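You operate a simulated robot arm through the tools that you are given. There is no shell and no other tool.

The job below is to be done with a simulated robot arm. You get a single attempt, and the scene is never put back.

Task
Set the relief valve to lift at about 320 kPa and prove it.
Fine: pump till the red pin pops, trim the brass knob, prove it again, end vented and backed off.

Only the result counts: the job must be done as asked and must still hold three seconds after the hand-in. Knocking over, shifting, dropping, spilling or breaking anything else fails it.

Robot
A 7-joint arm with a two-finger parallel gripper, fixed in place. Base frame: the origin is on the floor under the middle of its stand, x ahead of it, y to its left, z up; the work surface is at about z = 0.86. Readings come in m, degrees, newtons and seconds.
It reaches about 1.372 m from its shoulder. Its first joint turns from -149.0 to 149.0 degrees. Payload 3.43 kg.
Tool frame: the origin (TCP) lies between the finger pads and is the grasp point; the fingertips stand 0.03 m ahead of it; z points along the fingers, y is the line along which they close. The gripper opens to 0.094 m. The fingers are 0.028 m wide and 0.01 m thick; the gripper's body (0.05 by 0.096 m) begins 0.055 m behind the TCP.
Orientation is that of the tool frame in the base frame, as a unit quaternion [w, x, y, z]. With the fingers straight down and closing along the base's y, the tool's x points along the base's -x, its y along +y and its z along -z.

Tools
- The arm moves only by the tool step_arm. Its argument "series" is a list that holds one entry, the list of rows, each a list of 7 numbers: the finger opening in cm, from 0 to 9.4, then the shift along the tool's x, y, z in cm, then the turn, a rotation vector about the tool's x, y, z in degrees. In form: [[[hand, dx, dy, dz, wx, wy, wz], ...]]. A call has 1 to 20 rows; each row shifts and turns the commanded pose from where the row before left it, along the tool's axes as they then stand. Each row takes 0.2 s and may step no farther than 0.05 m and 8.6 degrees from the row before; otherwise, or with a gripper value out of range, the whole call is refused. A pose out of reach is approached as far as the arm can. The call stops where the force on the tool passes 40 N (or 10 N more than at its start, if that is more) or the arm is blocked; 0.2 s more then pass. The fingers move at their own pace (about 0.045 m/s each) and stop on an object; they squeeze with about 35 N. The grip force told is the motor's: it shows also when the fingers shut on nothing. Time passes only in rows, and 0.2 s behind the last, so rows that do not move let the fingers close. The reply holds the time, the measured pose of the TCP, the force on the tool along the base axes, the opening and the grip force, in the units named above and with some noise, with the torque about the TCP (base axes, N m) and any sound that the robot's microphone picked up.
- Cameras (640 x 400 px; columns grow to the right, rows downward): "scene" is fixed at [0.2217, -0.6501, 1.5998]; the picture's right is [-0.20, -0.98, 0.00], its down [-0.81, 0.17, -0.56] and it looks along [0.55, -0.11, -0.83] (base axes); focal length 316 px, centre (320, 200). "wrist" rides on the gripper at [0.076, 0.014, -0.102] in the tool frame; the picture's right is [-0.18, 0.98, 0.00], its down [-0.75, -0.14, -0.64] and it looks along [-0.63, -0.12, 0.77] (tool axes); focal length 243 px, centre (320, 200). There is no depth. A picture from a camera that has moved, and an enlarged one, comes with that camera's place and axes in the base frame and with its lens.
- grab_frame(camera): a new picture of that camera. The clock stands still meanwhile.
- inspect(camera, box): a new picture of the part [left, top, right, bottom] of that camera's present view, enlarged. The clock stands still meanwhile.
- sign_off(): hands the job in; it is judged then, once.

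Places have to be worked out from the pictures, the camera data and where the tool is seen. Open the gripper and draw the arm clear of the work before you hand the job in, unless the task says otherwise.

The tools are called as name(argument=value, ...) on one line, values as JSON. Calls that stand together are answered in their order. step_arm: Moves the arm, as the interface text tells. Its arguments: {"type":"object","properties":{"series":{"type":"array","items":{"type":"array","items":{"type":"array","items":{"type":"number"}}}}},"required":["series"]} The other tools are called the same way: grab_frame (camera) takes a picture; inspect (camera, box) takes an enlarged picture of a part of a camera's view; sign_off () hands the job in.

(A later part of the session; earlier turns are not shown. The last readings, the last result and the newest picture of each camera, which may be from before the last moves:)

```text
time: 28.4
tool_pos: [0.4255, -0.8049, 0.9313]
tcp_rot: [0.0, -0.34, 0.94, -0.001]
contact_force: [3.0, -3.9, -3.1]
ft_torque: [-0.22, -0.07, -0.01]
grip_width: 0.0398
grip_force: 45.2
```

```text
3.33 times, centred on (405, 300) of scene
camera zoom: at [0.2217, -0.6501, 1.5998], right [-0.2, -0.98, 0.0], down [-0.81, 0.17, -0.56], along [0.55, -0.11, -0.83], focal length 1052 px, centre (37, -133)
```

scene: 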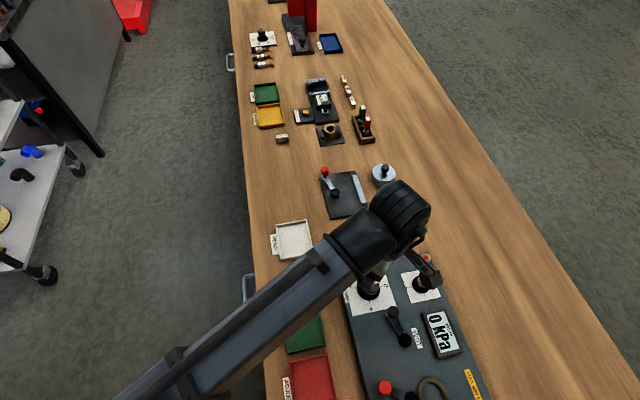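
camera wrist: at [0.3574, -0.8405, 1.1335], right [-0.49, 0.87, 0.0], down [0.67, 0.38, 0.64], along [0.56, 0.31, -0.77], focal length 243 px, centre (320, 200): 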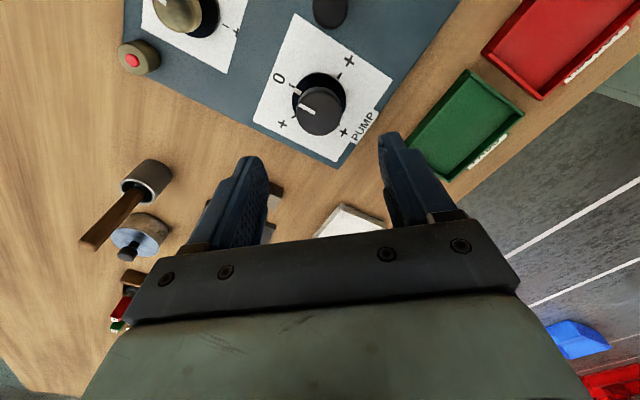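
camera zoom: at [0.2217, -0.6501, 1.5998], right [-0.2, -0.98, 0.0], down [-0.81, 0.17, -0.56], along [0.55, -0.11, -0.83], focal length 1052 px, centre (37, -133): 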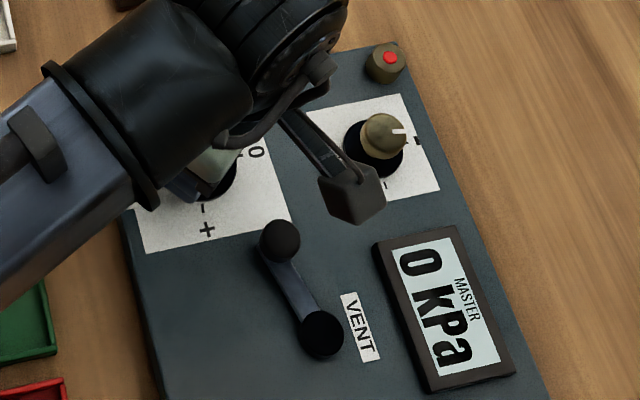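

The grip is clean with low side load, and gauge, pin and brass knob are visible in the scene. I'll turn the pump 16° clockwise and read the gauge.

step_arm(series=[[[3, 0, 0, 0, 0, 0, 4], [3, 0, 0, 0, 0, 0, 4], [3, 0, 0, 0, 0, 0, 4], [3, 0, 0, 0, 0, 0, 4], [3, 0, 0, 0, 0, 0, 0]]])

inspect(camera="scene", box=[330, 240, 480, 360])

```text
time: 29.6
tool_pos: [0.4258, -0.805, 0.9329]
tcp_rot: [0.0, -0.206, 0.979, -0.001]
contact_force: [3.6, -10.3, 10.6]
ft_torque: [0.59, 0.11, 0.01]
grip_width: 0.0399
grip_force: 44.9
```

```text
3.33 times, centred on (405, 300) of scene
camera zoom: at [0.2217, -0.6501, 1.5998], right [-0.2, -0.98, 0.0], down [-0.81, 0.17, -0.56], along [0.55, -0.11, -0.83], focal length 1052 px, centre (37, -133)
```

zoom: 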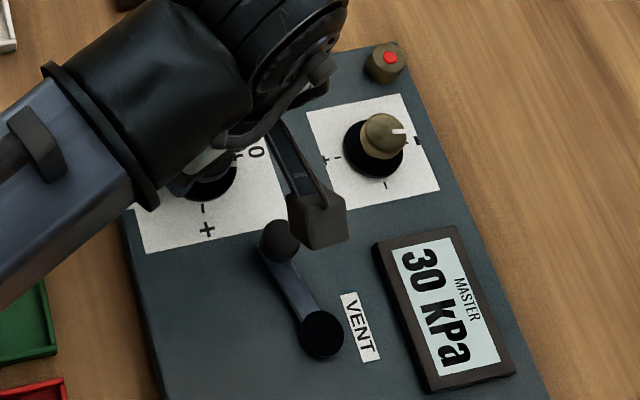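

16° gave 30 kPa, so the vent is closed and pumping is about 1.9 kPa per degree. I'll continue clockwise another 32° and check gauge and pin.

step_arm(series=[[[3, 0, 0, 0, 0, 0, 6], [3, 0, 0, 0, 0, 0, 6], [3, 0, 0, 0, 0, 0, 6], [3, 0, 0, 0, 0, 0, 6], [3, 0, 0, 0, 0, 0, 6], [3, 0, 0, 0, 0, 0, 0]]])

inspect(camera="scene", box=[330, 240, 480, 360])

```text
time: 31.0
tool_pos: [0.4245, -0.8048, 0.9323]
tcp_rot: [0.001, 0.055, 0.998, 0.0]
contact_force: [6.4, -12.5, 35.6]
ft_torque: [0.06, 0.02, -0.02]
grip_width: 0.0397
grip_force: 44.7
```

```text
3.33 times, centred on (405, 300) of scene
camera zoom: at [0.2217, -0.6501, 1.5998], right [-0.2, -0.98, 0.0], down [-0.81, 0.17, -0.56], along [0.55, -0.11, -0.83], focal length 1052 px, centre (37, -133)
```

zoom: 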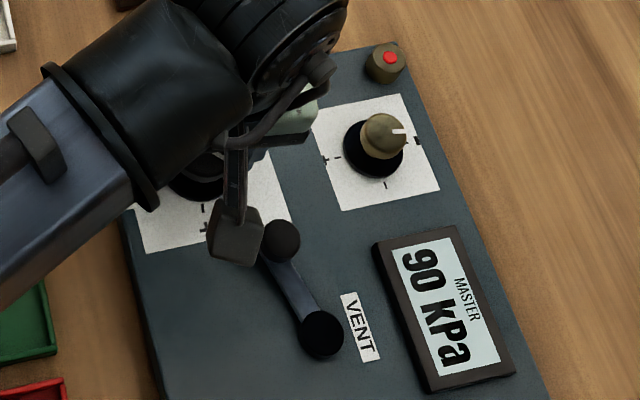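

90 kPa, pin still in. The tool feels 36 N upward, so I'll ease up 2 mm while continuing the turn.

step_arm(series=[[[3, 0, 0, -0.2, 0, 0, 0], [3, 0, 0, 0, 0, 0, 6], [3, 0, 0, 0, 0, 0, 6], [3, 0, 0, 0, 0, 0, 6], [3, 0, 0, 0, 0, 0, 6], [3, 0, 0, 0, 0, 0, 0]]])

inspect(camera="scene", box=[330, 240, 480, 360])

```text
time: 32.4
tool_pos: [0.4258, -0.8048, 0.9306]
tcp_rot: [-0.001, 0.261, 0.965, 0.0]
contact_force: [5.4, -6.9, -18.0]
ft_torque: [-0.94, -0.74, -0.01]
grip_width: 0.0398
grip_force: 45.2
```

```text
3.33 times, centred on (405, 300) of scene
camera zoom: at [0.2217, -0.6501, 1.5998], right [-0.2, -0.98, 0.0], down [-0.81, 0.17, -0.56], along [0.55, -0.11, -0.83], focal length 1052 px, centre (37, -133)
```

zoom: 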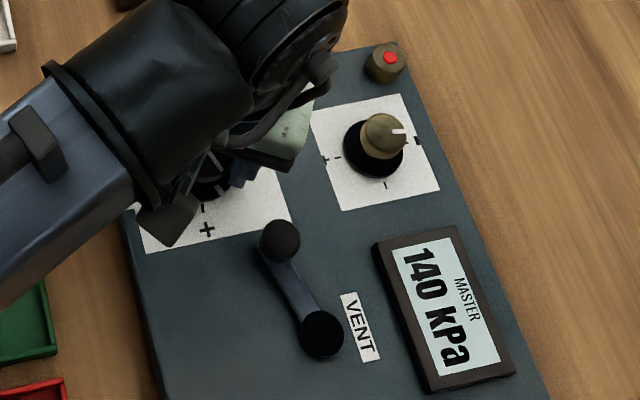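

140 kPa at 70° of turn (2 kPa per degree), pin still in. I'll keep turning 40° more with a slight downward relief.

step_arm(series=[[[3, 0, 0, 0.06, 0, 0, 0], [3, 0, 0, 0, 0, 0, 6], [3, 0, 0, 0, 0, 0, 6], [3, 0, 0, 0, 0, 0, 6], [3, 0, 0, 0, 0, 0, 6], [3, 0, 0, 0, 0, 0, 6], [3, 0, 0, 0, 0, 0, 0]]])

inspect(camera="scene", box=[330, 240, 480, 360])

```text
time: 34.0
tool_pos: [0.4255, -0.8051, 0.9314]
tcp_rot: [-0.001, 0.502, 0.865, 0.001]
contact_force: [9.0, -1.3, -16.7]
ft_torque: [0.39, 0.12, 0.03]
grip_width: 0.0397
grip_force: 44.8
```

```text
3.33 times, centred on (405, 300) of scene
camera zoom: at [0.2217, -0.6501, 1.5998], right [-0.2, -0.98, 0.0], down [-0.81, 0.17, -0.56], along [0.55, -0.11, -0.83], focal length 1052 px, centre (37, -133)
```

zoom: 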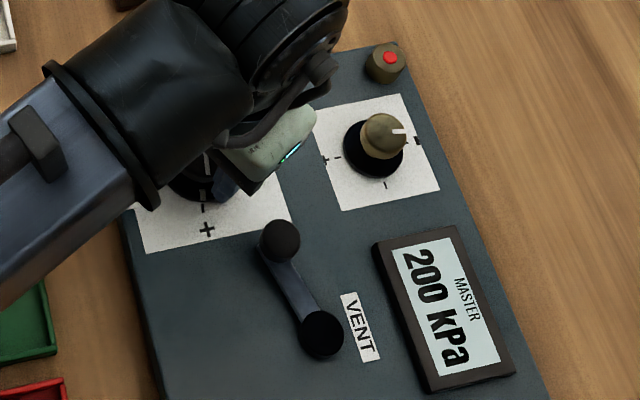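

200 kPa, pin flush. I'll continue in smaller chunks so I can catch the pop.

step_arm(series=[[[3, 0, 0, 0.03, 0, 0, 4], [3, 0, 0, 0, 0, 0, 4], [3, 0, 0, 0, 0, 0, 4], [3, 0, 0, 0, 0, 0, 0]]])

inspect(camera="scene", box=[330, 240, 480, 360])

```text
time: 35.0
tool_pos: [0.4256, -0.8047, 0.9309]
tcp_rot: [-0.001, 0.59, 0.807, 0.001]
contact_force: [6.5, -0.8, -14.1]
ft_torque: [0.81, -0.08, -0.01]
grip_width: 0.0398
grip_force: 44.7
```

```text
3.33 times, centred on (405, 300) of scene
camera zoom: at [0.2217, -0.6501, 1.5998], right [-0.2, -0.98, 0.0], down [-0.81, 0.17, -0.56], along [0.55, -0.11, -0.83], focal length 1052 px, centre (37, -133)
```

zoom: 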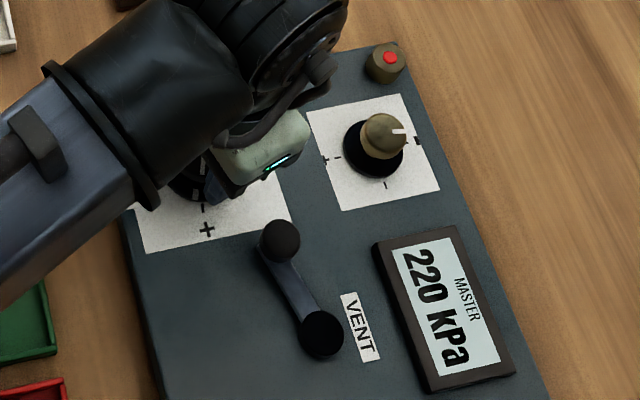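

220 kPa, pin still in. Another 12°.

step_arm(series=[[[3, 0, 0, 0.03, 0, 0, 4], [3, 0, 0, 0, 0, 0, 4], [3, 0, 0, 0, 0, 0, 4], [3, 0, 0, 0, 0, 0, 0]]])

inspect(camera="scene", box=[330, 240, 480, 360])

```text
time: 36.0
tool_pos: [0.4257, -0.8052, 0.9315]
tcp_rot: [0.0, 0.671, 0.742, 0.001]
contact_force: [8.1, -2.0, -6.4]
ft_torque: [1.29, 0.28, 0.0]
grip_width: 0.0396
grip_force: 45.2
```

```text
3.33 times, centred on (405, 300) of scene
camera zoom: at [0.2217, -0.6501, 1.5998], right [-0.2, -0.98, 0.0], down [-0.81, 0.17, -0.56], along [0.55, -0.11, -0.83], focal length 1052 px, centre (37, -133)
```

zoom: 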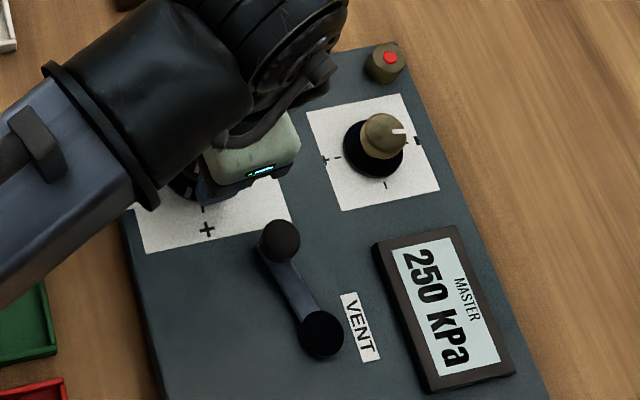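

250 kPa, pin in, wrist still turning freely. Another 12°.

step_arm(series=[[[3, 0, 0, 0, 0, 0, 4], [3, 0, 0, 0, 0, 0, 4], [3, 0, 0, 0, 0, 0, 4], [3, 0, 0, 0, 0, 0, 0]]])

inspect(camera="scene", box=[330, 240, 480, 360])

```text
time: 37.0
tool_pos: [0.4247, -0.8051, 0.9321]
tcp_rot: [-0.001, 0.744, 0.668, 0.0]
contact_force: [11.6, 3.7, -2.0]
ft_torque: [0.14, 0.22, -0.02]
grip_width: 0.0397
grip_force: 45.2
```

```text
3.33 times, centred on (405, 300) of scene
camera zoom: at [0.2217, -0.6501, 1.5998], right [-0.2, -0.98, 0.0], down [-0.81, 0.17, -0.56], along [0.55, -0.11, -0.83], focal length 1052 px, centre (37, -133)
```

zoom: 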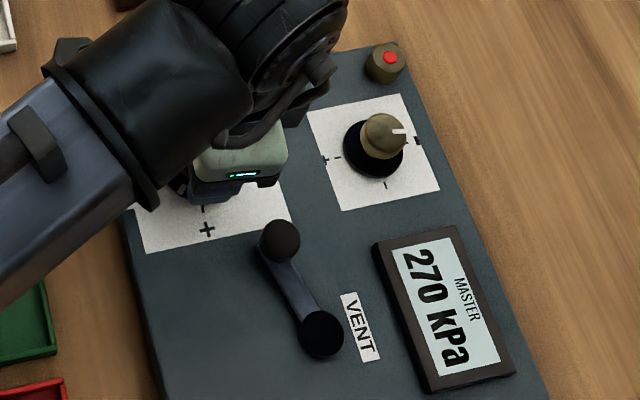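

270 kPa at 136°, pin still in. Another 12°, watching the wrist.

step_arm(series=[[[3, 0, 0, 0, 0, 0, 4], [3, 0, 0, 0, 0, 0, 4], [3, 0, 0, 0, 0, 0, 4], [3, 0, 0, 0, 0, 0, 0]]])

inspect(camera="scene", box=[330, 240, 480, 360])

```text
time: 38.0
tool_pos: [0.425, -0.8047, 0.9317]
tcp_rot: [0.0, 0.811, 0.585, -0.001]
contact_force: [11.1, 2.4, -8.7]
ft_torque: [-0.47, -0.36, -0.02]
grip_width: 0.0395
grip_force: 44.7
```

```text
3.33 times, centred on (405, 300) of scene
camera zoom: at [0.2217, -0.6501, 1.5998], right [-0.2, -0.98, 0.0], down [-0.81, 0.17, -0.56], along [0.55, -0.11, -0.83], focal length 1052 px, centre (37, -133)
```

zoom: 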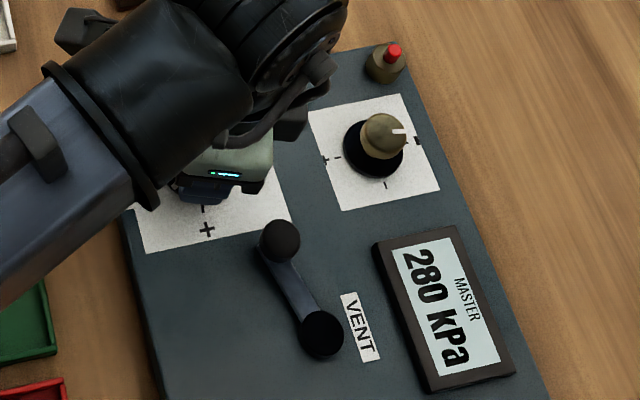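

The red pin has popped; the gauge reads 280 kPa although the pump angle would give ~296, so the valve lifts somewhere near 280. I'll add 4° to see whether the gauge is held there by the open valve.

step_arm(series=[[[3, 0, 0, 0, 0, 0, 4], [3, 0, 0, 0, 0, 0, 0]]])

inspect(camera="scene", box=[330, 240, 480, 360])

grab_frame(camera="wrist")

```text
time: 38.6
tool_pos: [0.4248, -0.805, 0.9336]
tcp_rot: [0.0, 0.83, 0.558, 0.0]
contact_force: [11.8, 3.1, -17.1]
ft_torque: [-0.93, -0.18, 0.02]
grip_width: 0.0396
grip_force: 45.3
```

```text
3.33 times, centred on (405, 300) of scene
camera zoom: at [0.2217, -0.6501, 1.5998], right [-0.2, -0.98, 0.0], down [-0.81, 0.17, -0.56], along [0.55, -0.11, -0.83], focal length 1052 px, centre (37, -133)
```

zoom: 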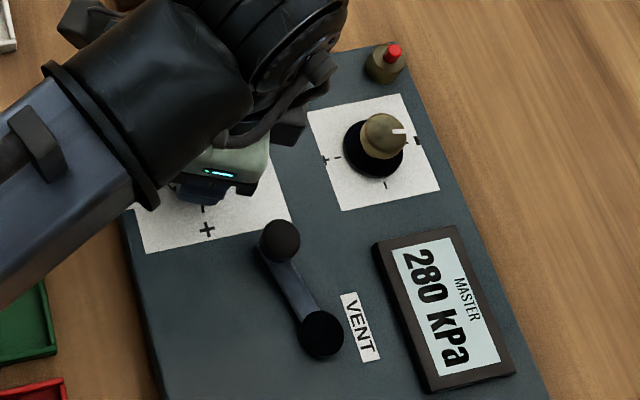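

```text
taken
camera wrist: at [0.4678, -0.738, 1.0352], right [0.84, -0.54, 0.0], down [-0.42, -0.64, 0.64], along [-0.35, -0.54, -0.77], focal length 243 px, centre (320, 200)
```

wrist: 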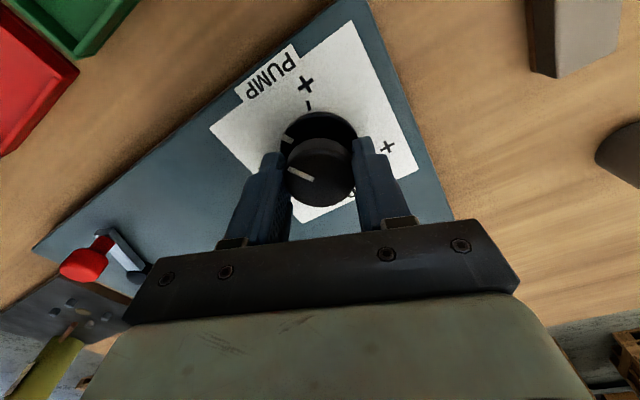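

The gauge is held at 280 kPa by the lifted valve even with more pump, so the set point is ~280 and I need about +40. I'll add another 20° of pump (raw ~344 kPa, well under 600) so the gauge shows the set point live while I trim.

step_arm(series=[[[3, 0, 0, 0.05, 0, 0, 4], [3, 0, 0, 0, 0, 0, 4], [3, 0, 0, 0, 0, 0, 4], [3, 0, 0, 0, 0, 0, 4], [3, 0, 0, 0, 0, 0, 4], [3, 0, 0, 0, 0, 0, 0]]])

inspect(camera="scene", box=[330, 240, 480, 360])

```text
time: 40.0
tool_pos: [0.4247, -0.8045, 0.9322]
tcp_rot: [0.0, 0.915, 0.404, 0.0]
contact_force: [7.5, 8.1, 0.6]
ft_torque: [0.37, -0.51, -0.02]
grip_width: 0.0399
grip_force: 44.9
```

```text
3.33 times, centred on (405, 300) of scene
camera zoom: at [0.2217, -0.6501, 1.5998], right [-0.2, -0.98, 0.0], down [-0.81, 0.17, -0.56], along [0.55, -0.11, -0.83], focal length 1052 px, centre (37, -133)
```

zoom: 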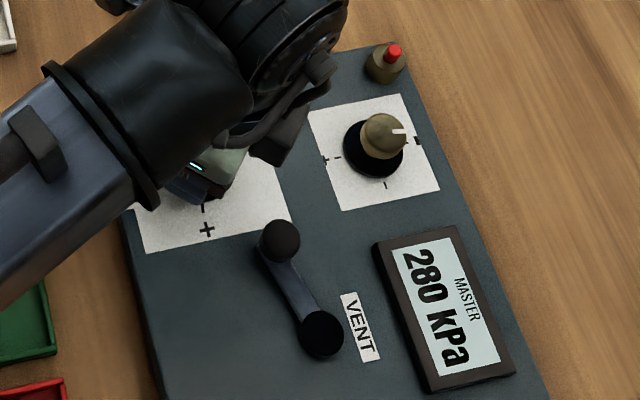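

Pump now at ~172° (raw ~344), gauge still held at 280. I'll let go of the pump, lift, and check that the knob and gauge stay put.

step_arm(series=[[[5, 0, 0, 0, 0, 0, 0], [7, 0, 0, 0, 0, 0, 0], [7, 0, 0, 0, 0, 0, 0], [7, 0, 0, -3.5, 0, 0, 0], [7, 0, 0, -3.5, 0, 0, 0], [7, 0, 0, -2.5, 0, 0, 0], [7, 0, 0, 0, 0, 0, 0]]])

inspect(camera="scene", box=[330, 240, 480, 360])

```text
time: 41.6
tool_pos: [0.4238, -0.8056, 1.0259]
tcp_rot: [0.0, 0.914, 0.405, 0.0]
contact_force: [-0.5, 0.0, -0.2]
ft_torque: [-0.02, 0.01, 0.01]
grip_width: 0.0702
grip_force: 0.1
```

```text
3.33 times, centred on (405, 300) of scene
camera zoom: at [0.2217, -0.6501, 1.5998], right [-0.2, -0.98, 0.0], down [-0.81, 0.17, -0.56], along [0.55, -0.11, -0.83], focal length 1052 px, centre (37, -133)
```

zoom: 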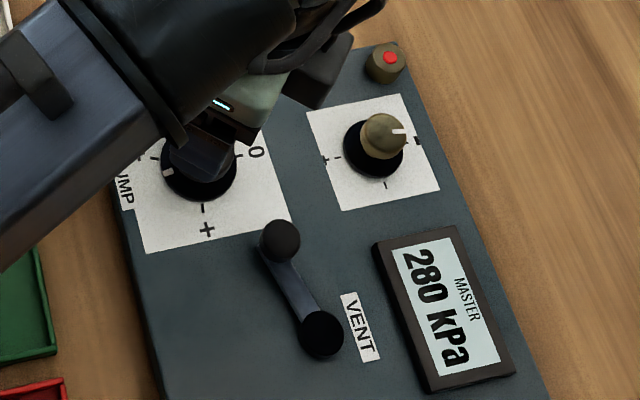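

With the hand lifted, the pin has reseated and the gauge rests at 280, so the set lift is about 280 kPa. Next I'll move over the brass knob (about 0.408, -0.919) and unwind the wrist to ~40°.

step_arm(series=[[[6, -3.15, 2.13, 0, 0, 0, 0], [6, -3.15, 2.13, 0, 0, 0, 0], [6, -3.15, 2.13, 0, 0, 0, 0], [6, 0, 0, 0, 0, 0, -8.4], [6, 0, 0, 0, 0, 0, -8.4], [6, 0, 0, 0, 0, 0, -8.4], [6, 0, 0, 0, 0, 0, -8.4], [6, 0, 0, 0, 0, 0, -8.4], [6, 0, 0, 0, 0, 0, -8.4], [6, 0, 0, 0, 0, 0, -8.4], [6, 0, 0, 0, 0, 0, -8.4], [6, 0, 0, 0, 0, 0, -8.4], [6, 0, 0, 0, 0, 0, -8.4], [6, 0, 0, 0, 0, 0, -8.2], [6, 0, 0, 0, 0, 0, 0]]])

grab_frame(camera="wrist")

grab_frame(camera="scene")

```text
time: 44.8
tool_pos: [0.4083, -0.9179, 1.0277]
tcp_rot: [0.0, 0.341, 0.94, 0.0]
contact_force: [0.6, -1.2, 0.7]
ft_torque: [-0.01, 0.03, 0.0]
grip_width: 0.0601
grip_force: 0.1
```

```text
taken
camera wrist: at [0.3599, -0.8559, 1.1297], right [0.77, 0.64, 0.0], down [0.49, -0.59, 0.64], along [0.41, -0.5, -0.77], focal length 243 px, centre (320, 200)
```

wrist: 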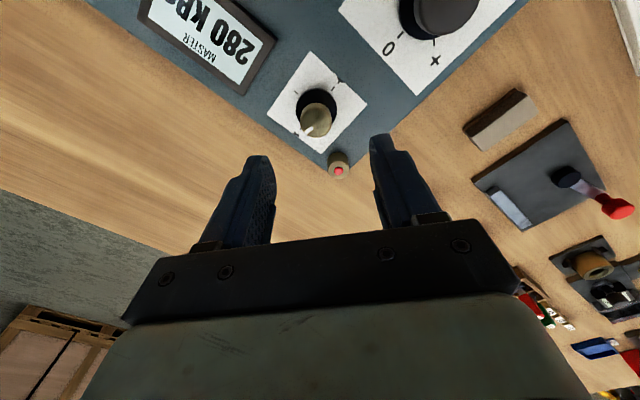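

```text
taken
```

scene: 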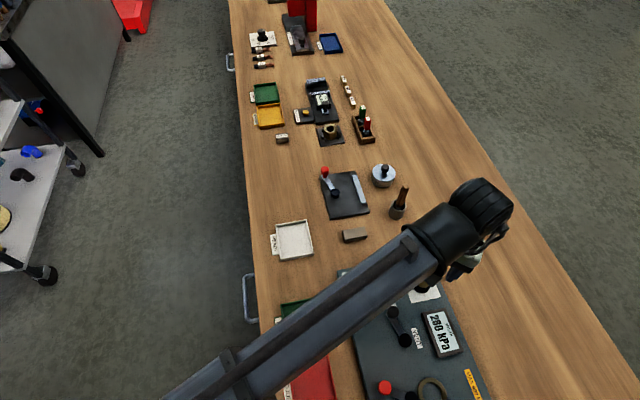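

I'll enlarge the wrist view on the brass dial and the gauge.

inspect(camera="wrist", box=[250, 40, 390, 190])

inspect(camera="scene", box=[380, 270, 500, 370])

```text
2.67 times, centred on (320, 115) of wrist
camera zoom: at [0.3599, -0.8559, 1.1297], right [0.77, 0.64, 0.0], down [0.49, -0.59, 0.64], along [0.41, -0.5, -0.77], focal length 647 px, centre (320, 427)
```

zoom: 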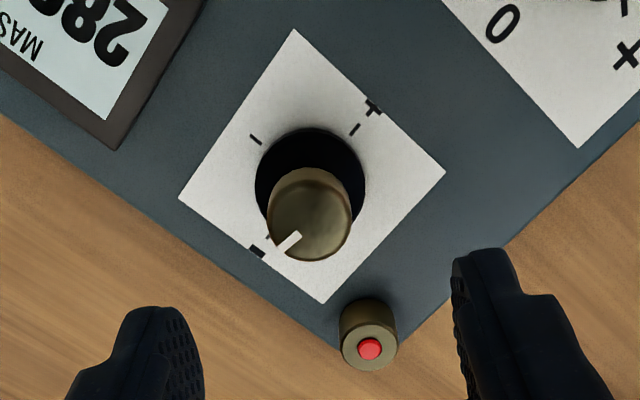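

```text
4.00 times, centred on (440, 320) of scene
camera zoom: at [0.2217, -0.6501, 1.5998], right [-0.2, -0.98, 0.0], down [-0.81, 0.17, -0.56], along [0.55, -0.11, -0.83], focal length 1262 px, centre (-160, -280)
```

zoom: 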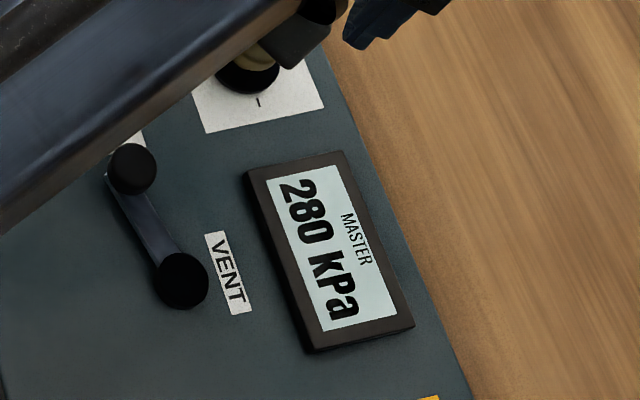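

The ticks run from "-" (toward -y) clockwise via -x to "+", with the pointer at "-", so clockwise raises the setting. The knob axis is ~3 mm off in tool y and x; I'll correct, lower to z≈0.936 and grip.

step_arm(series=[[[5, -0.35, -0.32, 3.0, 0, 0, 0], [5, 0, 0, 3.1, 0, 0, 0], [5, 0, 0, 3.0, 0, 0, 0], [4, 0, 0, 0, 0, 0, 0], [3, 0, 0, 0, 0, 0, 0], [2, 0, 0, 0, 0, 0, 0], [2, 0, 0, 0, 0, 0, 0]]])

grab_frame(camera="wrist")

inspect(camera="scene", box=[330, 220, 510, 370])

```text
time: 46.4
tool_pos: [0.408, -0.9228, 0.9356]
tcp_rot: [0.0, 0.343, 0.939, 0.001]
contact_force: [5.0, 6.7, -4.3]
ft_torque: [0.02, -0.13, 0.0]
grip_width: 0.0273
grip_force: 45.2
```

```text
taken
camera wrist: at [0.3598, -0.862, 1.0387], right [0.77, 0.64, 0.0], down [0.49, -0.59, 0.64], along [0.41, -0.49, -0.77], focal length 243 px, centre (320, 200)
```

wrist: 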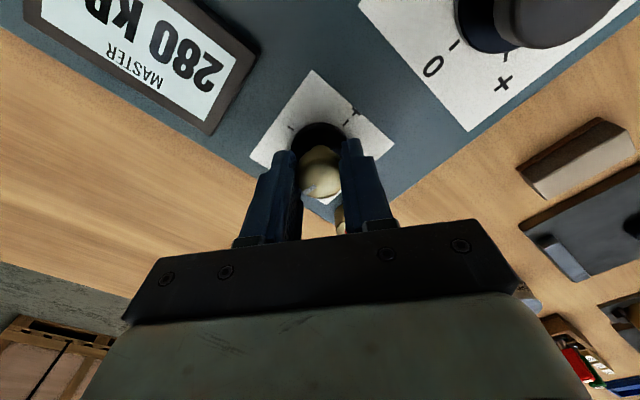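

```text
2.67 times, centred on (420, 295) of scene
camera zoom: at [0.2217, -0.6501, 1.5998], right [-0.2, -0.98, 0.0], down [-0.81, 0.17, -0.56], along [0.55, -0.11, -0.83], focal length 841 px, centre (53, -53)
```

zoom: 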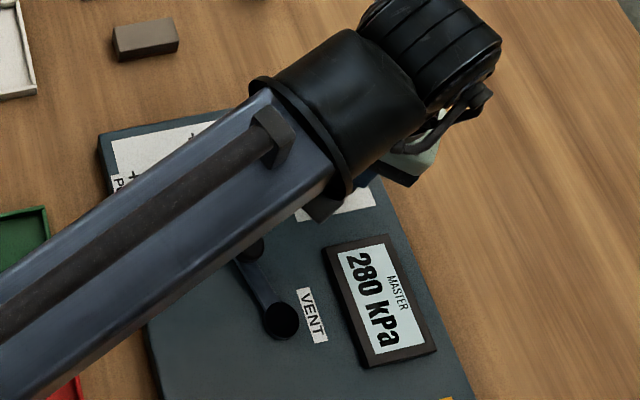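

The brass knob is gripped (27 mm) and the gauge is visible in both views. I'll turn it 20° clockwise as a first trim.

step_arm(series=[[[2, 0, 0, 0, 0, 0, 5], [2, 0, 0, 0, 0, 0, 5], [2, 0, 0, 0, 0, 0, 5], [2, 0, 0, 0, 0, 0, 5], [2, 0, 0, 0, 0, 0, 0]]])

inspect(camera="wrist", box=[240, 80, 420, 220])

inspect(camera="scene", box=[400, 290, 490, 370])

```text
time: 47.6
tool_pos: [0.4092, -0.9232, 0.9349]
tcp_rot: [-0.001, 0.501, 0.866, -0.001]
contact_force: [7.5, -0.9, 2.6]
ft_torque: [0.85, 0.54, 0.0]
grip_width: 0.0275
grip_force: 45.1
```

```text
2.86 times, centred on (330, 150) of wrist
camera zoom: at [0.384, -0.848, 1.0387], right [0.94, 0.33, 0.0], down [0.25, -0.72, 0.64], along [0.21, -0.61, -0.77], focal length 693 px, centre (291, 343)
```

zoom: 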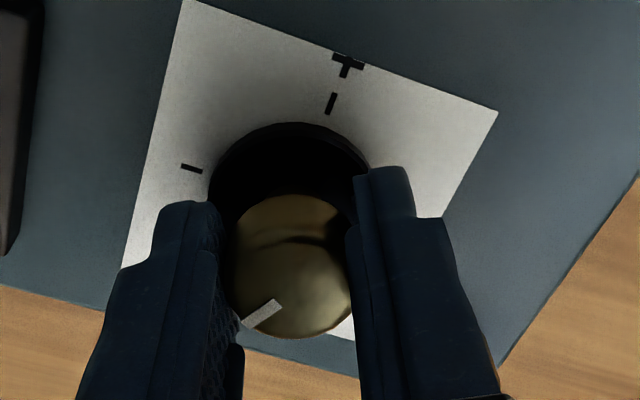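

```text
5.00 times, centred on (445, 330) of scene
camera zoom: at [0.2217, -0.6501, 1.5998], right [-0.2, -0.98, 0.0], down [-0.81, 0.17, -0.56], along [0.55, -0.11, -0.83], focal length 1578 px, centre (-305, -450)
```

zoom: 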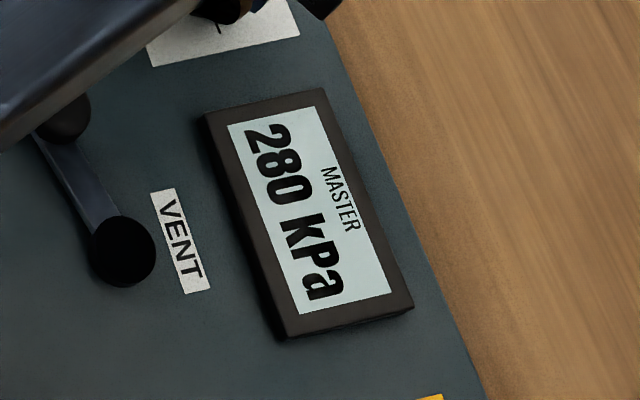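

20° of trim applied. I'll release, go back over to the pump knob and grip it again to find the new lift pressure.

step_arm(series=[[[4, 0, 0, 0, 0, 0, 0], [5, 0, 0, 0, 0, 0, 0], [5, 0, 0, -3, 0, 0, 0], [5, 0, 0, -3, 0, 0, 0], [6, 0, 0, -3, 0, 0, 0], [7, 3.13, 2.44, 0, 0, 0, 0], [7, 3.13, 2.44, 0, 0, 0, 0], [7, 3.13, 2.44, 0, 0, 0, 0], [7, 0, 0, 0, 0, 0, 0]]])

inspect(camera="wrist", box=[220, 40, 420, 180])

inspect(camera="scene", box=[330, 240, 480, 360])

```text
time: 49.6
tool_pos: [0.4257, -0.8054, 1.0256]
tcp_rot: [0.0, 0.5, 0.866, 0.0]
contact_force: [0.4, -0.4, -1.6]
ft_torque: [-0.01, -0.02, -0.02]
grip_width: 0.0703
grip_force: 0.1
```

```text
2.86 times, centred on (320, 110) of wrist
camera zoom: at [0.4, -0.7303, 1.1294], right [0.94, 0.33, 0.0], down [0.25, -0.72, 0.64], along [0.21, -0.61, -0.77], focal length 693 px, centre (320, 457)
```

zoom: 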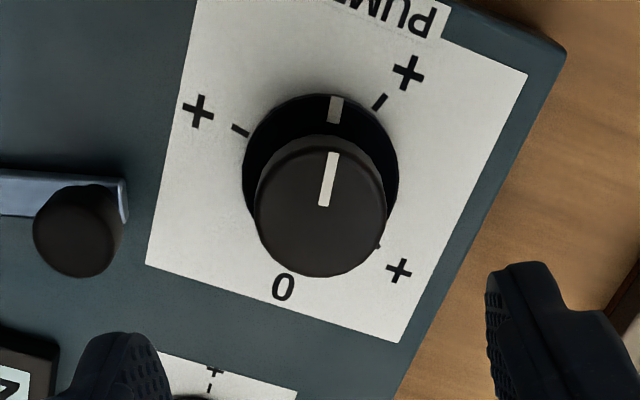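

```text
3.33 times, centred on (405, 300) of scene
camera zoom: at [0.2217, -0.6501, 1.5998], right [-0.2, -0.98, 0.0], down [-0.81, 0.17, -0.56], along [0.55, -0.11, -0.83], focal length 1052 px, centre (37, -133)
```

zoom: 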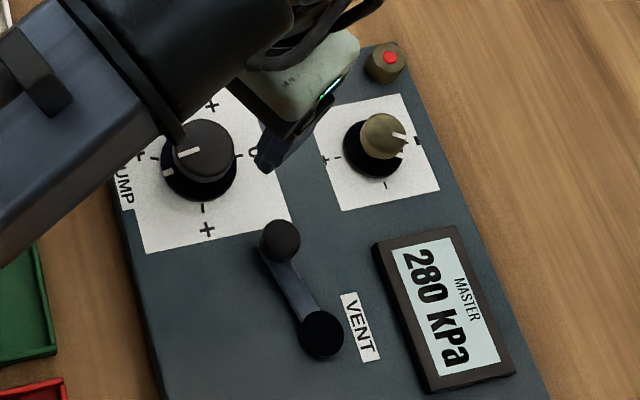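

The pump pointer sits at ~172° as left, brass pointer has moved 20°, gauge 280. I'll lower and grip the pump.

step_arm(series=[[[7, 0, 0, 3.1, 0, 0, 0], [7, 0, 0, 3.1, 0, 0, 0], [7, 0, 0, 3.1, 0, 0, 0], [5.5, 0, 0, 0, 0, 0, 0], [4.2, 0, 0, 0, 0, 0, 0], [3, 0, 0, 0, 0, 0, 0], [3, 0, 0, 0, 0, 0, 0], [3, 0, 0, 0, 0, 0, 4], [3, 0, 0, 0, 0, 0, 4], [3, 0, 0, 0, 0, 0, 0]]])

inspect(camera="scene", box=[330, 240, 480, 360])

```text
time: 51.8
tool_pos: [0.4241, -0.8041, 0.9297]
tcp_rot: [-0.001, 0.56, 0.829, 0.0]
contact_force: [-5.1, 7.5, -20.1]
ft_torque: [-0.74, -0.63, -0.02]
grip_width: 0.0398
grip_force: 45.1
```

```text
3.33 times, centred on (405, 300) of scene
camera zoom: at [0.2217, -0.6501, 1.5998], right [-0.2, -0.98, 0.0], down [-0.81, 0.17, -0.56], along [0.55, -0.11, -0.83], focal length 1052 px, centre (37, -133)
```

zoom: 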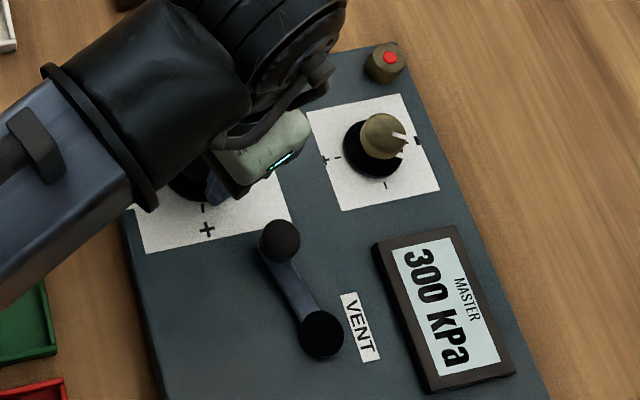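

300 kPa with the pin still in, so clockwise raised the setting. I'll pump in small 3° steps now to catch the lift point.

step_arm(series=[[[3, 0, 0, 0.03, 0, 0, 3], [3, 0, 0, 0, 0, 0, 0]]])

inspect(camera="scene", box=[330, 240, 480, 360])

```text
time: 52.4
tool_pos: [0.4257, -0.8037, 0.9301]
tcp_rot: [-0.001, 0.581, 0.814, 0.001]
contact_force: [-9.8, 13.1, -21.6]
ft_torque: [-0.32, -0.33, -0.01]
grip_width: 0.0396
grip_force: 44.0
```

```text
3.33 times, centred on (405, 300) of scene
camera zoom: at [0.2217, -0.6501, 1.5998], right [-0.2, -0.98, 0.0], down [-0.81, 0.17, -0.56], along [0.55, -0.11, -0.83], focal length 1052 px, centre (37, -133)
```

zoom: 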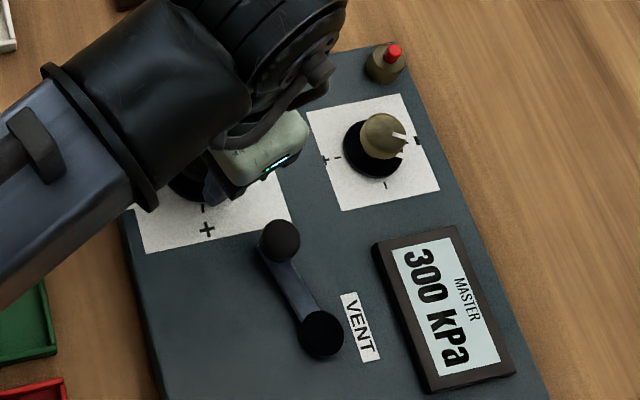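

The pin popped with the gauge at 300, so 20° of brass gave about +20 kPa (~1 kPa/°). I'll release and return to the brass knob for roughly another 19°.

step_arm(series=[[[5, 0, 0, 0, 0, 0, 0], [7, 0, 0, 0, 0, 0, 0], [7, 0, 0, 0, 0, 0, 0], [7, 0, 0, -3.2, 0, 0, 0], [7, 0, 0, -3.2, 0, 0, 0], [7, 0, 0, -3.1, 0, 0, 0], [6, -3.54, -1.8, 0, 0, 0, 0], [6, -3.54, -1.8, 0, 0, 0, 0], [6, -3.54, -1.8, 0, 0, 0, 0], [5, 0, 0, 0, 0, 0, -7.75], [5, 0, 0, 0, 0, 0, -7.75], [5, 0, 0, 0, 0, 0, -7.75], [5, 0, 0, 0, 0, 0, -7.75], [5, 0, 0, 0, 0, 0, 0]]])

grab_frame(camera="wrist")

inspect(camera="wrist", box=[250, 40, 390, 190])

```text
time: 55.4
tool_pos: [0.4094, -0.9231, 1.026]
tcp_rot: [0.0, 0.341, 0.94, 0.0]
contact_force: [0.7, -0.3, -0.8]
ft_torque: [0.0, 0.03, -0.03]
grip_width: 0.0497
grip_force: 0.0
```

```text
taken
camera wrist: at [0.3607, -0.861, 1.1305], right [0.77, 0.64, 0.0], down [0.49, -0.59, 0.64], along [0.41, -0.5, -0.77], focal length 243 px, centre (320, 200)
```

wrist: 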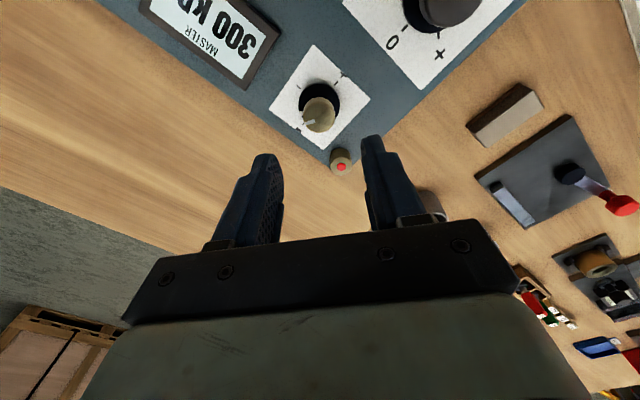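

```text
2.67 times, centred on (320, 115) of wrist
camera zoom: at [0.3607, -0.861, 1.1305], right [0.77, 0.64, 0.0], down [0.49, -0.59, 0.64], along [0.41, -0.5, -0.77], focal length 647 px, centre (320, 427)
```

zoom: 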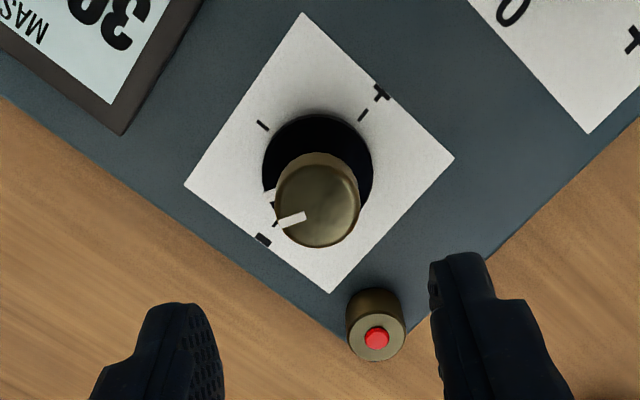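

Aligned over the brass knob, gauge 300, pin reseated. I'll lower, grip and turn it 20° more clockwise.

step_arm(series=[[[5, 0, 0, 3.0, 0, 0, 0], [5, 0, 0, 3.0, 0, 0, 0], [5, 0, 0, 3.0, 0, 0, 0], [4, 0, 0, 0, 0, 0, 0], [3, 0, 0, 0, 0, 0, 0], [2, 0, 0, 0, 0, 0, 0], [2, 0, 0, 0, 0, 0, 0], [2, 0, 0, 0, 0, 0, 5], [2, 0, 0, 0, 0, 0, 5], [2, 0, 0, 0, 0, 0, 5], [2, 0, 0, 0, 0, 0, 5], [2, 0, 0, 0, 0, 0, 0]]])

inspect(camera="wrist", box=[240, 80, 420, 220])

```text
time: 58.0
tool_pos: [0.4105, -0.9246, 0.9371]
tcp_rot: [0.001, 0.501, 0.866, -0.001]
contact_force: [-5.3, -23.6, 2.6]
ft_torque: [0.13, 0.57, -0.02]
grip_width: 0.0275
grip_force: 45.4
```

```text
2.86 times, centred on (330, 150) of wrist
camera zoom: at [0.3845, -0.8488, 1.0406], right [0.94, 0.33, 0.0], down [0.25, -0.72, 0.64], along [0.21, -0.61, -0.77], focal length 693 px, centre (291, 343)
```

zoom: 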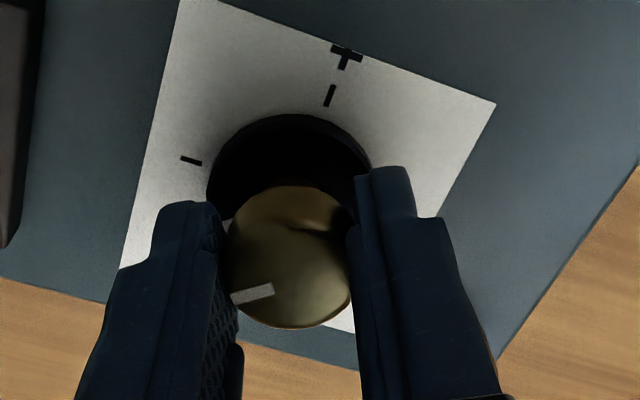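

The second 20° trim is done. I'll return to the pump, grip it and pump in small steps again.

step_arm(series=[[[4, 0, 0, 0, 0, 0, 0], [5, 0, 0, 0, 0, 0, 0], [5, 0, 0, -3, 0, 0, 0], [5, 0, 0, -3, 0, 0, 0], [6, 0, 0, -3, 0, 0, 0], [7, 3.13, 2.44, 0, 0, 0, 0], [7, 3.13, 2.44, 0, 0, 0, 0], [7, 3.13, 2.44, 0, 0, 0, 0], [7, 0, 0, 0, 0, 0, 0]]])

inspect(camera="scene", box=[330, 240, 480, 360])

```text
time: 60.0
tool_pos: [0.427, -0.8031, 1.0266]
tcp_rot: [0.0, 0.5, 0.866, 0.0]
contact_force: [0.3, 0.5, -0.2]
ft_torque: [0.0, 0.01, -0.05]
grip_width: 0.07
grip_force: 0.1
```

```text
3.33 times, centred on (405, 300) of scene
camera zoom: at [0.2217, -0.6501, 1.5998], right [-0.2, -0.98, 0.0], down [-0.81, 0.17, -0.56], along [0.55, -0.11, -0.83], focal length 1052 px, centre (37, -133)
```

zoom: 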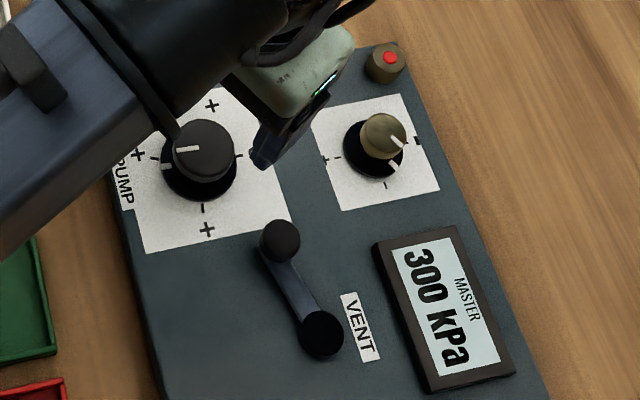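

Gauge 300, brass pointer now ~40° round. I'll correct a couple of mm, grip the pump and add 4°.

step_arm(series=[[[7, -0.1, -0.2, 3.1, 0, 0, 0], [7, 0, 0, 3.1, 0, 0, 0], [7, 0, 0, 3.1, 0, 0, 0], [5.5, 0, 0, 0, 0, 0, 0], [4.2, 0, 0, 0, 0, 0, 0], [3, 0, 0, 0, 0, 0, 0], [3, 0, 0, 0, 0, 0, 0], [3, 0, 0, 0, 0, 0, 4], [3, 0, 0, 0, 0, 0, 0]]])

inspect(camera="scene", box=[330, 240, 480, 360])

```text
time: 62.0
tool_pos: [0.4254, -0.8068, 0.9334]
tcp_rot: [0.001, 0.53, 0.848, 0.001]
contact_force: [10.5, 6.6, -10.0]
ft_torque: [-0.6, -0.68, -0.01]
grip_width: 0.0394
grip_force: 45.2
```

```text
3.33 times, centred on (405, 300) of scene
camera zoom: at [0.2217, -0.6501, 1.5998], right [-0.2, -0.98, 0.0], down [-0.81, 0.17, -0.56], along [0.55, -0.11, -0.83], focal length 1052 px, centre (37, -133)
```

zoom: 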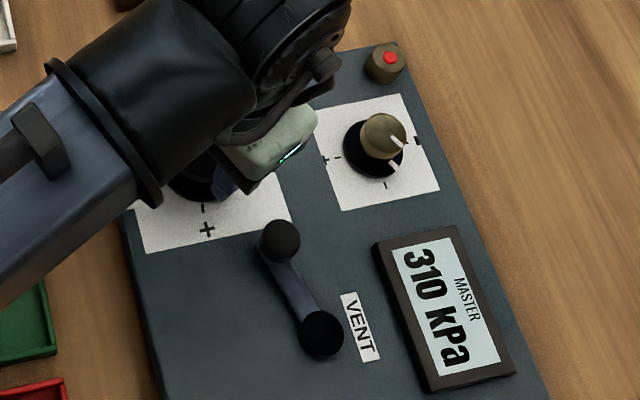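

310 kPa, pin in. I'll continue in 1.5° (about 3 kPa) steps.

step_arm(series=[[[3, 0, 0, 0.02, 0, 0, 1.5], [3, 0, 0, 0, 0, 0, 0]]])

inspect(camera="scene", box=[330, 240, 480, 360])

```text
time: 62.6
tool_pos: [0.4265, -0.8066, 0.9332]
tcp_rot: [-0.001, 0.541, 0.841, -0.001]
contact_force: [12.5, 6.2, -5.9]
ft_torque: [0.08, -0.47, -0.05]
grip_width: 0.0393
grip_force: 45.4
```

```text
3.33 times, centred on (405, 300) of scene
camera zoom: at [0.2217, -0.6501, 1.5998], right [-0.2, -0.98, 0.0], down [-0.81, 0.17, -0.56], along [0.55, -0.11, -0.83], focal length 1052 px, centre (37, -133)
```

zoom: 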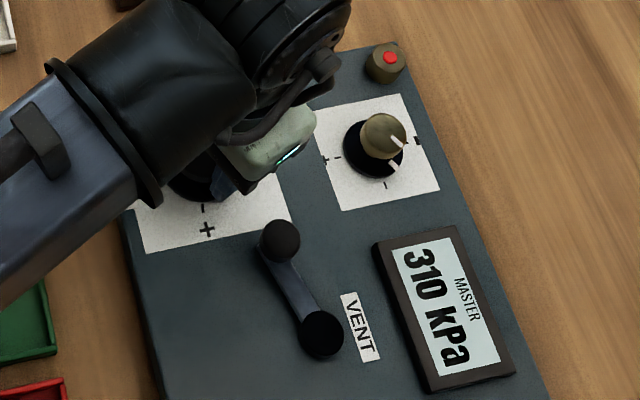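

Still 310, pin in. Another 1.5°.

step_arm(series=[[[3, 0, 0, 0, 0, 0, 1.5], [3, 0, 0, 0, 0, 0, 0]]])

inspect(camera="scene", box=[330, 240, 480, 360])

```text
time: 63.2
tool_pos: [0.4254, -0.807, 0.9339]
tcp_rot: [0.001, 0.552, 0.834, 0.0]
contact_force: [17.5, 10.3, -3.7]
ft_torque: [0.04, 0.04, -0.09]
grip_width: 0.0392
grip_force: 44.9
```

```text
3.33 times, centred on (405, 300) of scene
camera zoom: at [0.2217, -0.6501, 1.5998], right [-0.2, -0.98, 0.0], down [-0.81, 0.17, -0.56], along [0.55, -0.11, -0.83], focal length 1052 px, centre (37, -133)
```

zoom: 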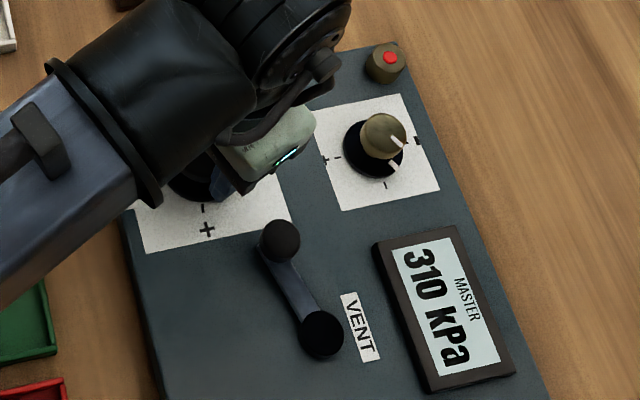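

Still 310, pin in. Another 1.5°.

step_arm(series=[[[3, 0, 0, 0, 0, 0, 1.5], [3, 0, 0, 0, 0, 0, 0]]])

inspect(camera="scene", box=[330, 240, 480, 360])

```text
time: 63.8
tool_pos: [0.4256, -0.806, 0.9337]
tcp_rot: [0.0, 0.563, 0.827, 0.001]
contact_force: [17.5, 11.9, -3.6]
ft_torque: [-0.08, 0.03, -0.03]
grip_width: 0.0393
grip_force: 45.2
```

```text
3.33 times, centred on (405, 300) of scene
camera zoom: at [0.2217, -0.6501, 1.5998], right [-0.2, -0.98, 0.0], down [-0.81, 0.17, -0.56], along [0.55, -0.11, -0.83], focal length 1052 px, centre (37, -133)
```

zoom: 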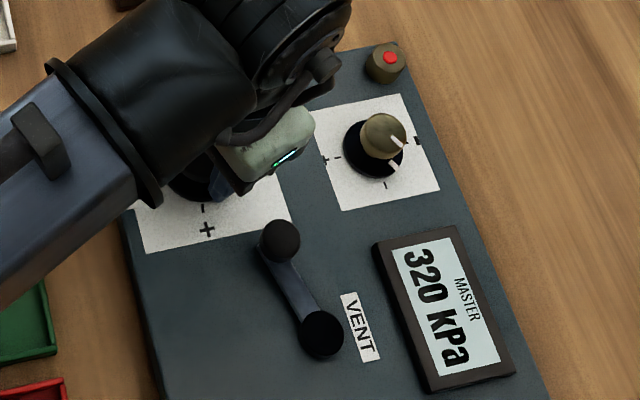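

Just crossed to 320 (so ~316 true), pin still in. Going on in 1° steps.

step_arm(series=[[[3, 0, 0, 0, 0, 0, 1], [3, 0, 0, 0, 0, 0, 0]]])

inspect(camera="scene", box=[330, 240, 480, 360])

```text
time: 64.4
tool_pos: [0.426, -0.8079, 0.9338]
tcp_rot: [-0.001, 0.569, 0.822, 0.0]
contact_force: [16.3, 11.8, -6.8]
ft_torque: [-0.17, -0.23, -0.01]
grip_width: 0.0395
grip_force: 44.9
```

```text
3.33 times, centred on (405, 300) of scene
camera zoom: at [0.2217, -0.6501, 1.5998], right [-0.2, -0.98, 0.0], down [-0.81, 0.17, -0.56], along [0.55, -0.11, -0.83], focal length 1052 px, centre (37, -133)
```

zoom: 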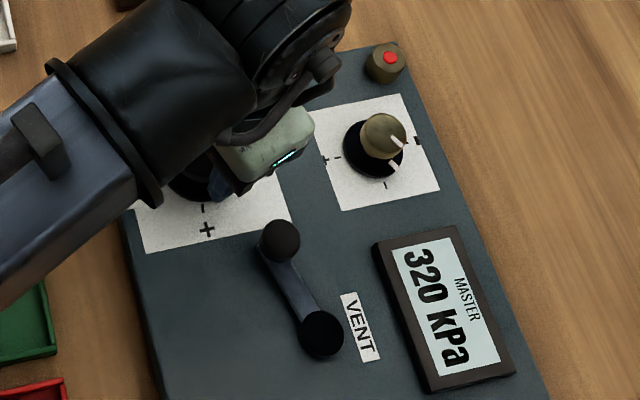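

320, pin in (~318 true). Another 1°.

step_arm(series=[[[3, 0, 0, 0, 0, 0, 1], [3, 0, 0, 0, 0, 0, 0]]])

inspect(camera="scene", box=[330, 240, 480, 360])

```text
time: 65.0
tool_pos: [0.4253, -0.8058, 0.9339]
tcp_rot: [0.001, 0.577, 0.817, 0.001]
contact_force: [17.1, 11.7, -9.6]
ft_torque: [0.0, -0.23, -0.05]
grip_width: 0.0395
grip_force: 45.0
```

```text
3.33 times, centred on (405, 300) of scene
camera zoom: at [0.2217, -0.6501, 1.5998], right [-0.2, -0.98, 0.0], down [-0.81, 0.17, -0.56], along [0.55, -0.11, -0.83], focal length 1052 px, centre (37, -133)
```

zoom: 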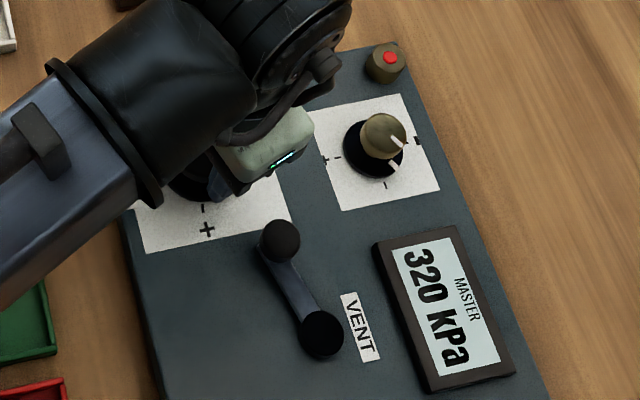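

320, pin in (~320 true). Another 1°.

step_arm(series=[[[3, 0, 0, 0, 0, 0, 1], [3, 0, 0, 0, 0, 0, 0]]])

inspect(camera="scene", box=[330, 240, 480, 360])

```text
time: 65.6
tool_pos: [0.4249, -0.8061, 0.9333]
tcp_rot: [0.0, 0.584, 0.812, 0.0]
contact_force: [16.4, 10.1, -11.8]
ft_torque: [0.23, -0.26, -0.05]
grip_width: 0.0395
grip_force: 45.1
```

```text
3.33 times, centred on (405, 300) of scene
camera zoom: at [0.2217, -0.6501, 1.5998], right [-0.2, -0.98, 0.0], down [-0.81, 0.17, -0.56], along [0.55, -0.11, -0.83], focal length 1052 px, centre (37, -133)
```

zoom: 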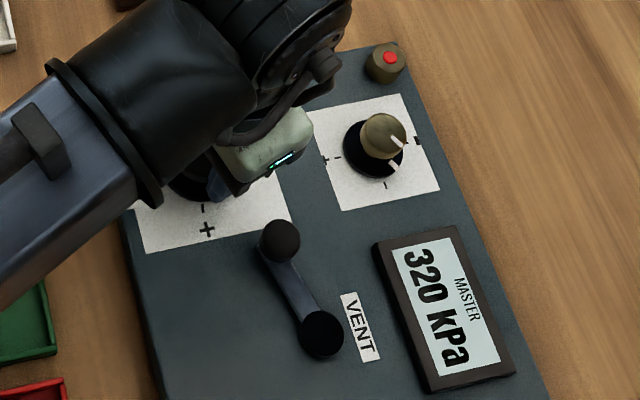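

Still in at ~322. Another 1°.

step_arm(series=[[[3, 0, 0, 0, 0, 0, 1], [3, 0, 0, 0, 0, 0, 0]]])

inspect(camera="scene", box=[330, 240, 480, 360])

```text
time: 66.2
tool_pos: [0.4248, -0.8059, 0.9341]
tcp_rot: [0.001, 0.591, 0.807, 0.001]
contact_force: [18.2, 8.5, -12.0]
ft_torque: [0.4, -0.09, -0.03]
grip_width: 0.0393
grip_force: 45.2
```

```text
3.33 times, centred on (405, 300) of scene
camera zoom: at [0.2217, -0.6501, 1.5998], right [-0.2, -0.98, 0.0], down [-0.81, 0.17, -0.56], along [0.55, -0.11, -0.83], focal length 1052 px, centre (37, -133)
```

zoom: 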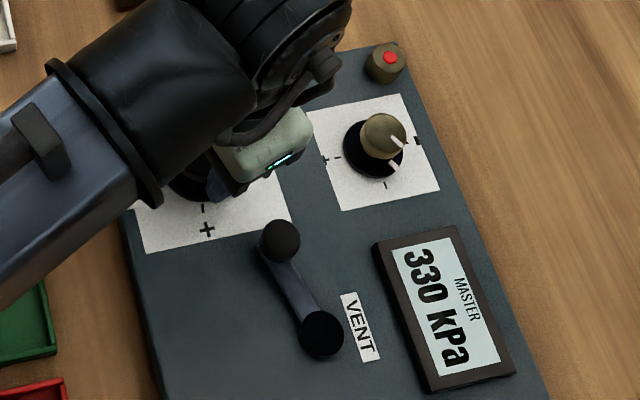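

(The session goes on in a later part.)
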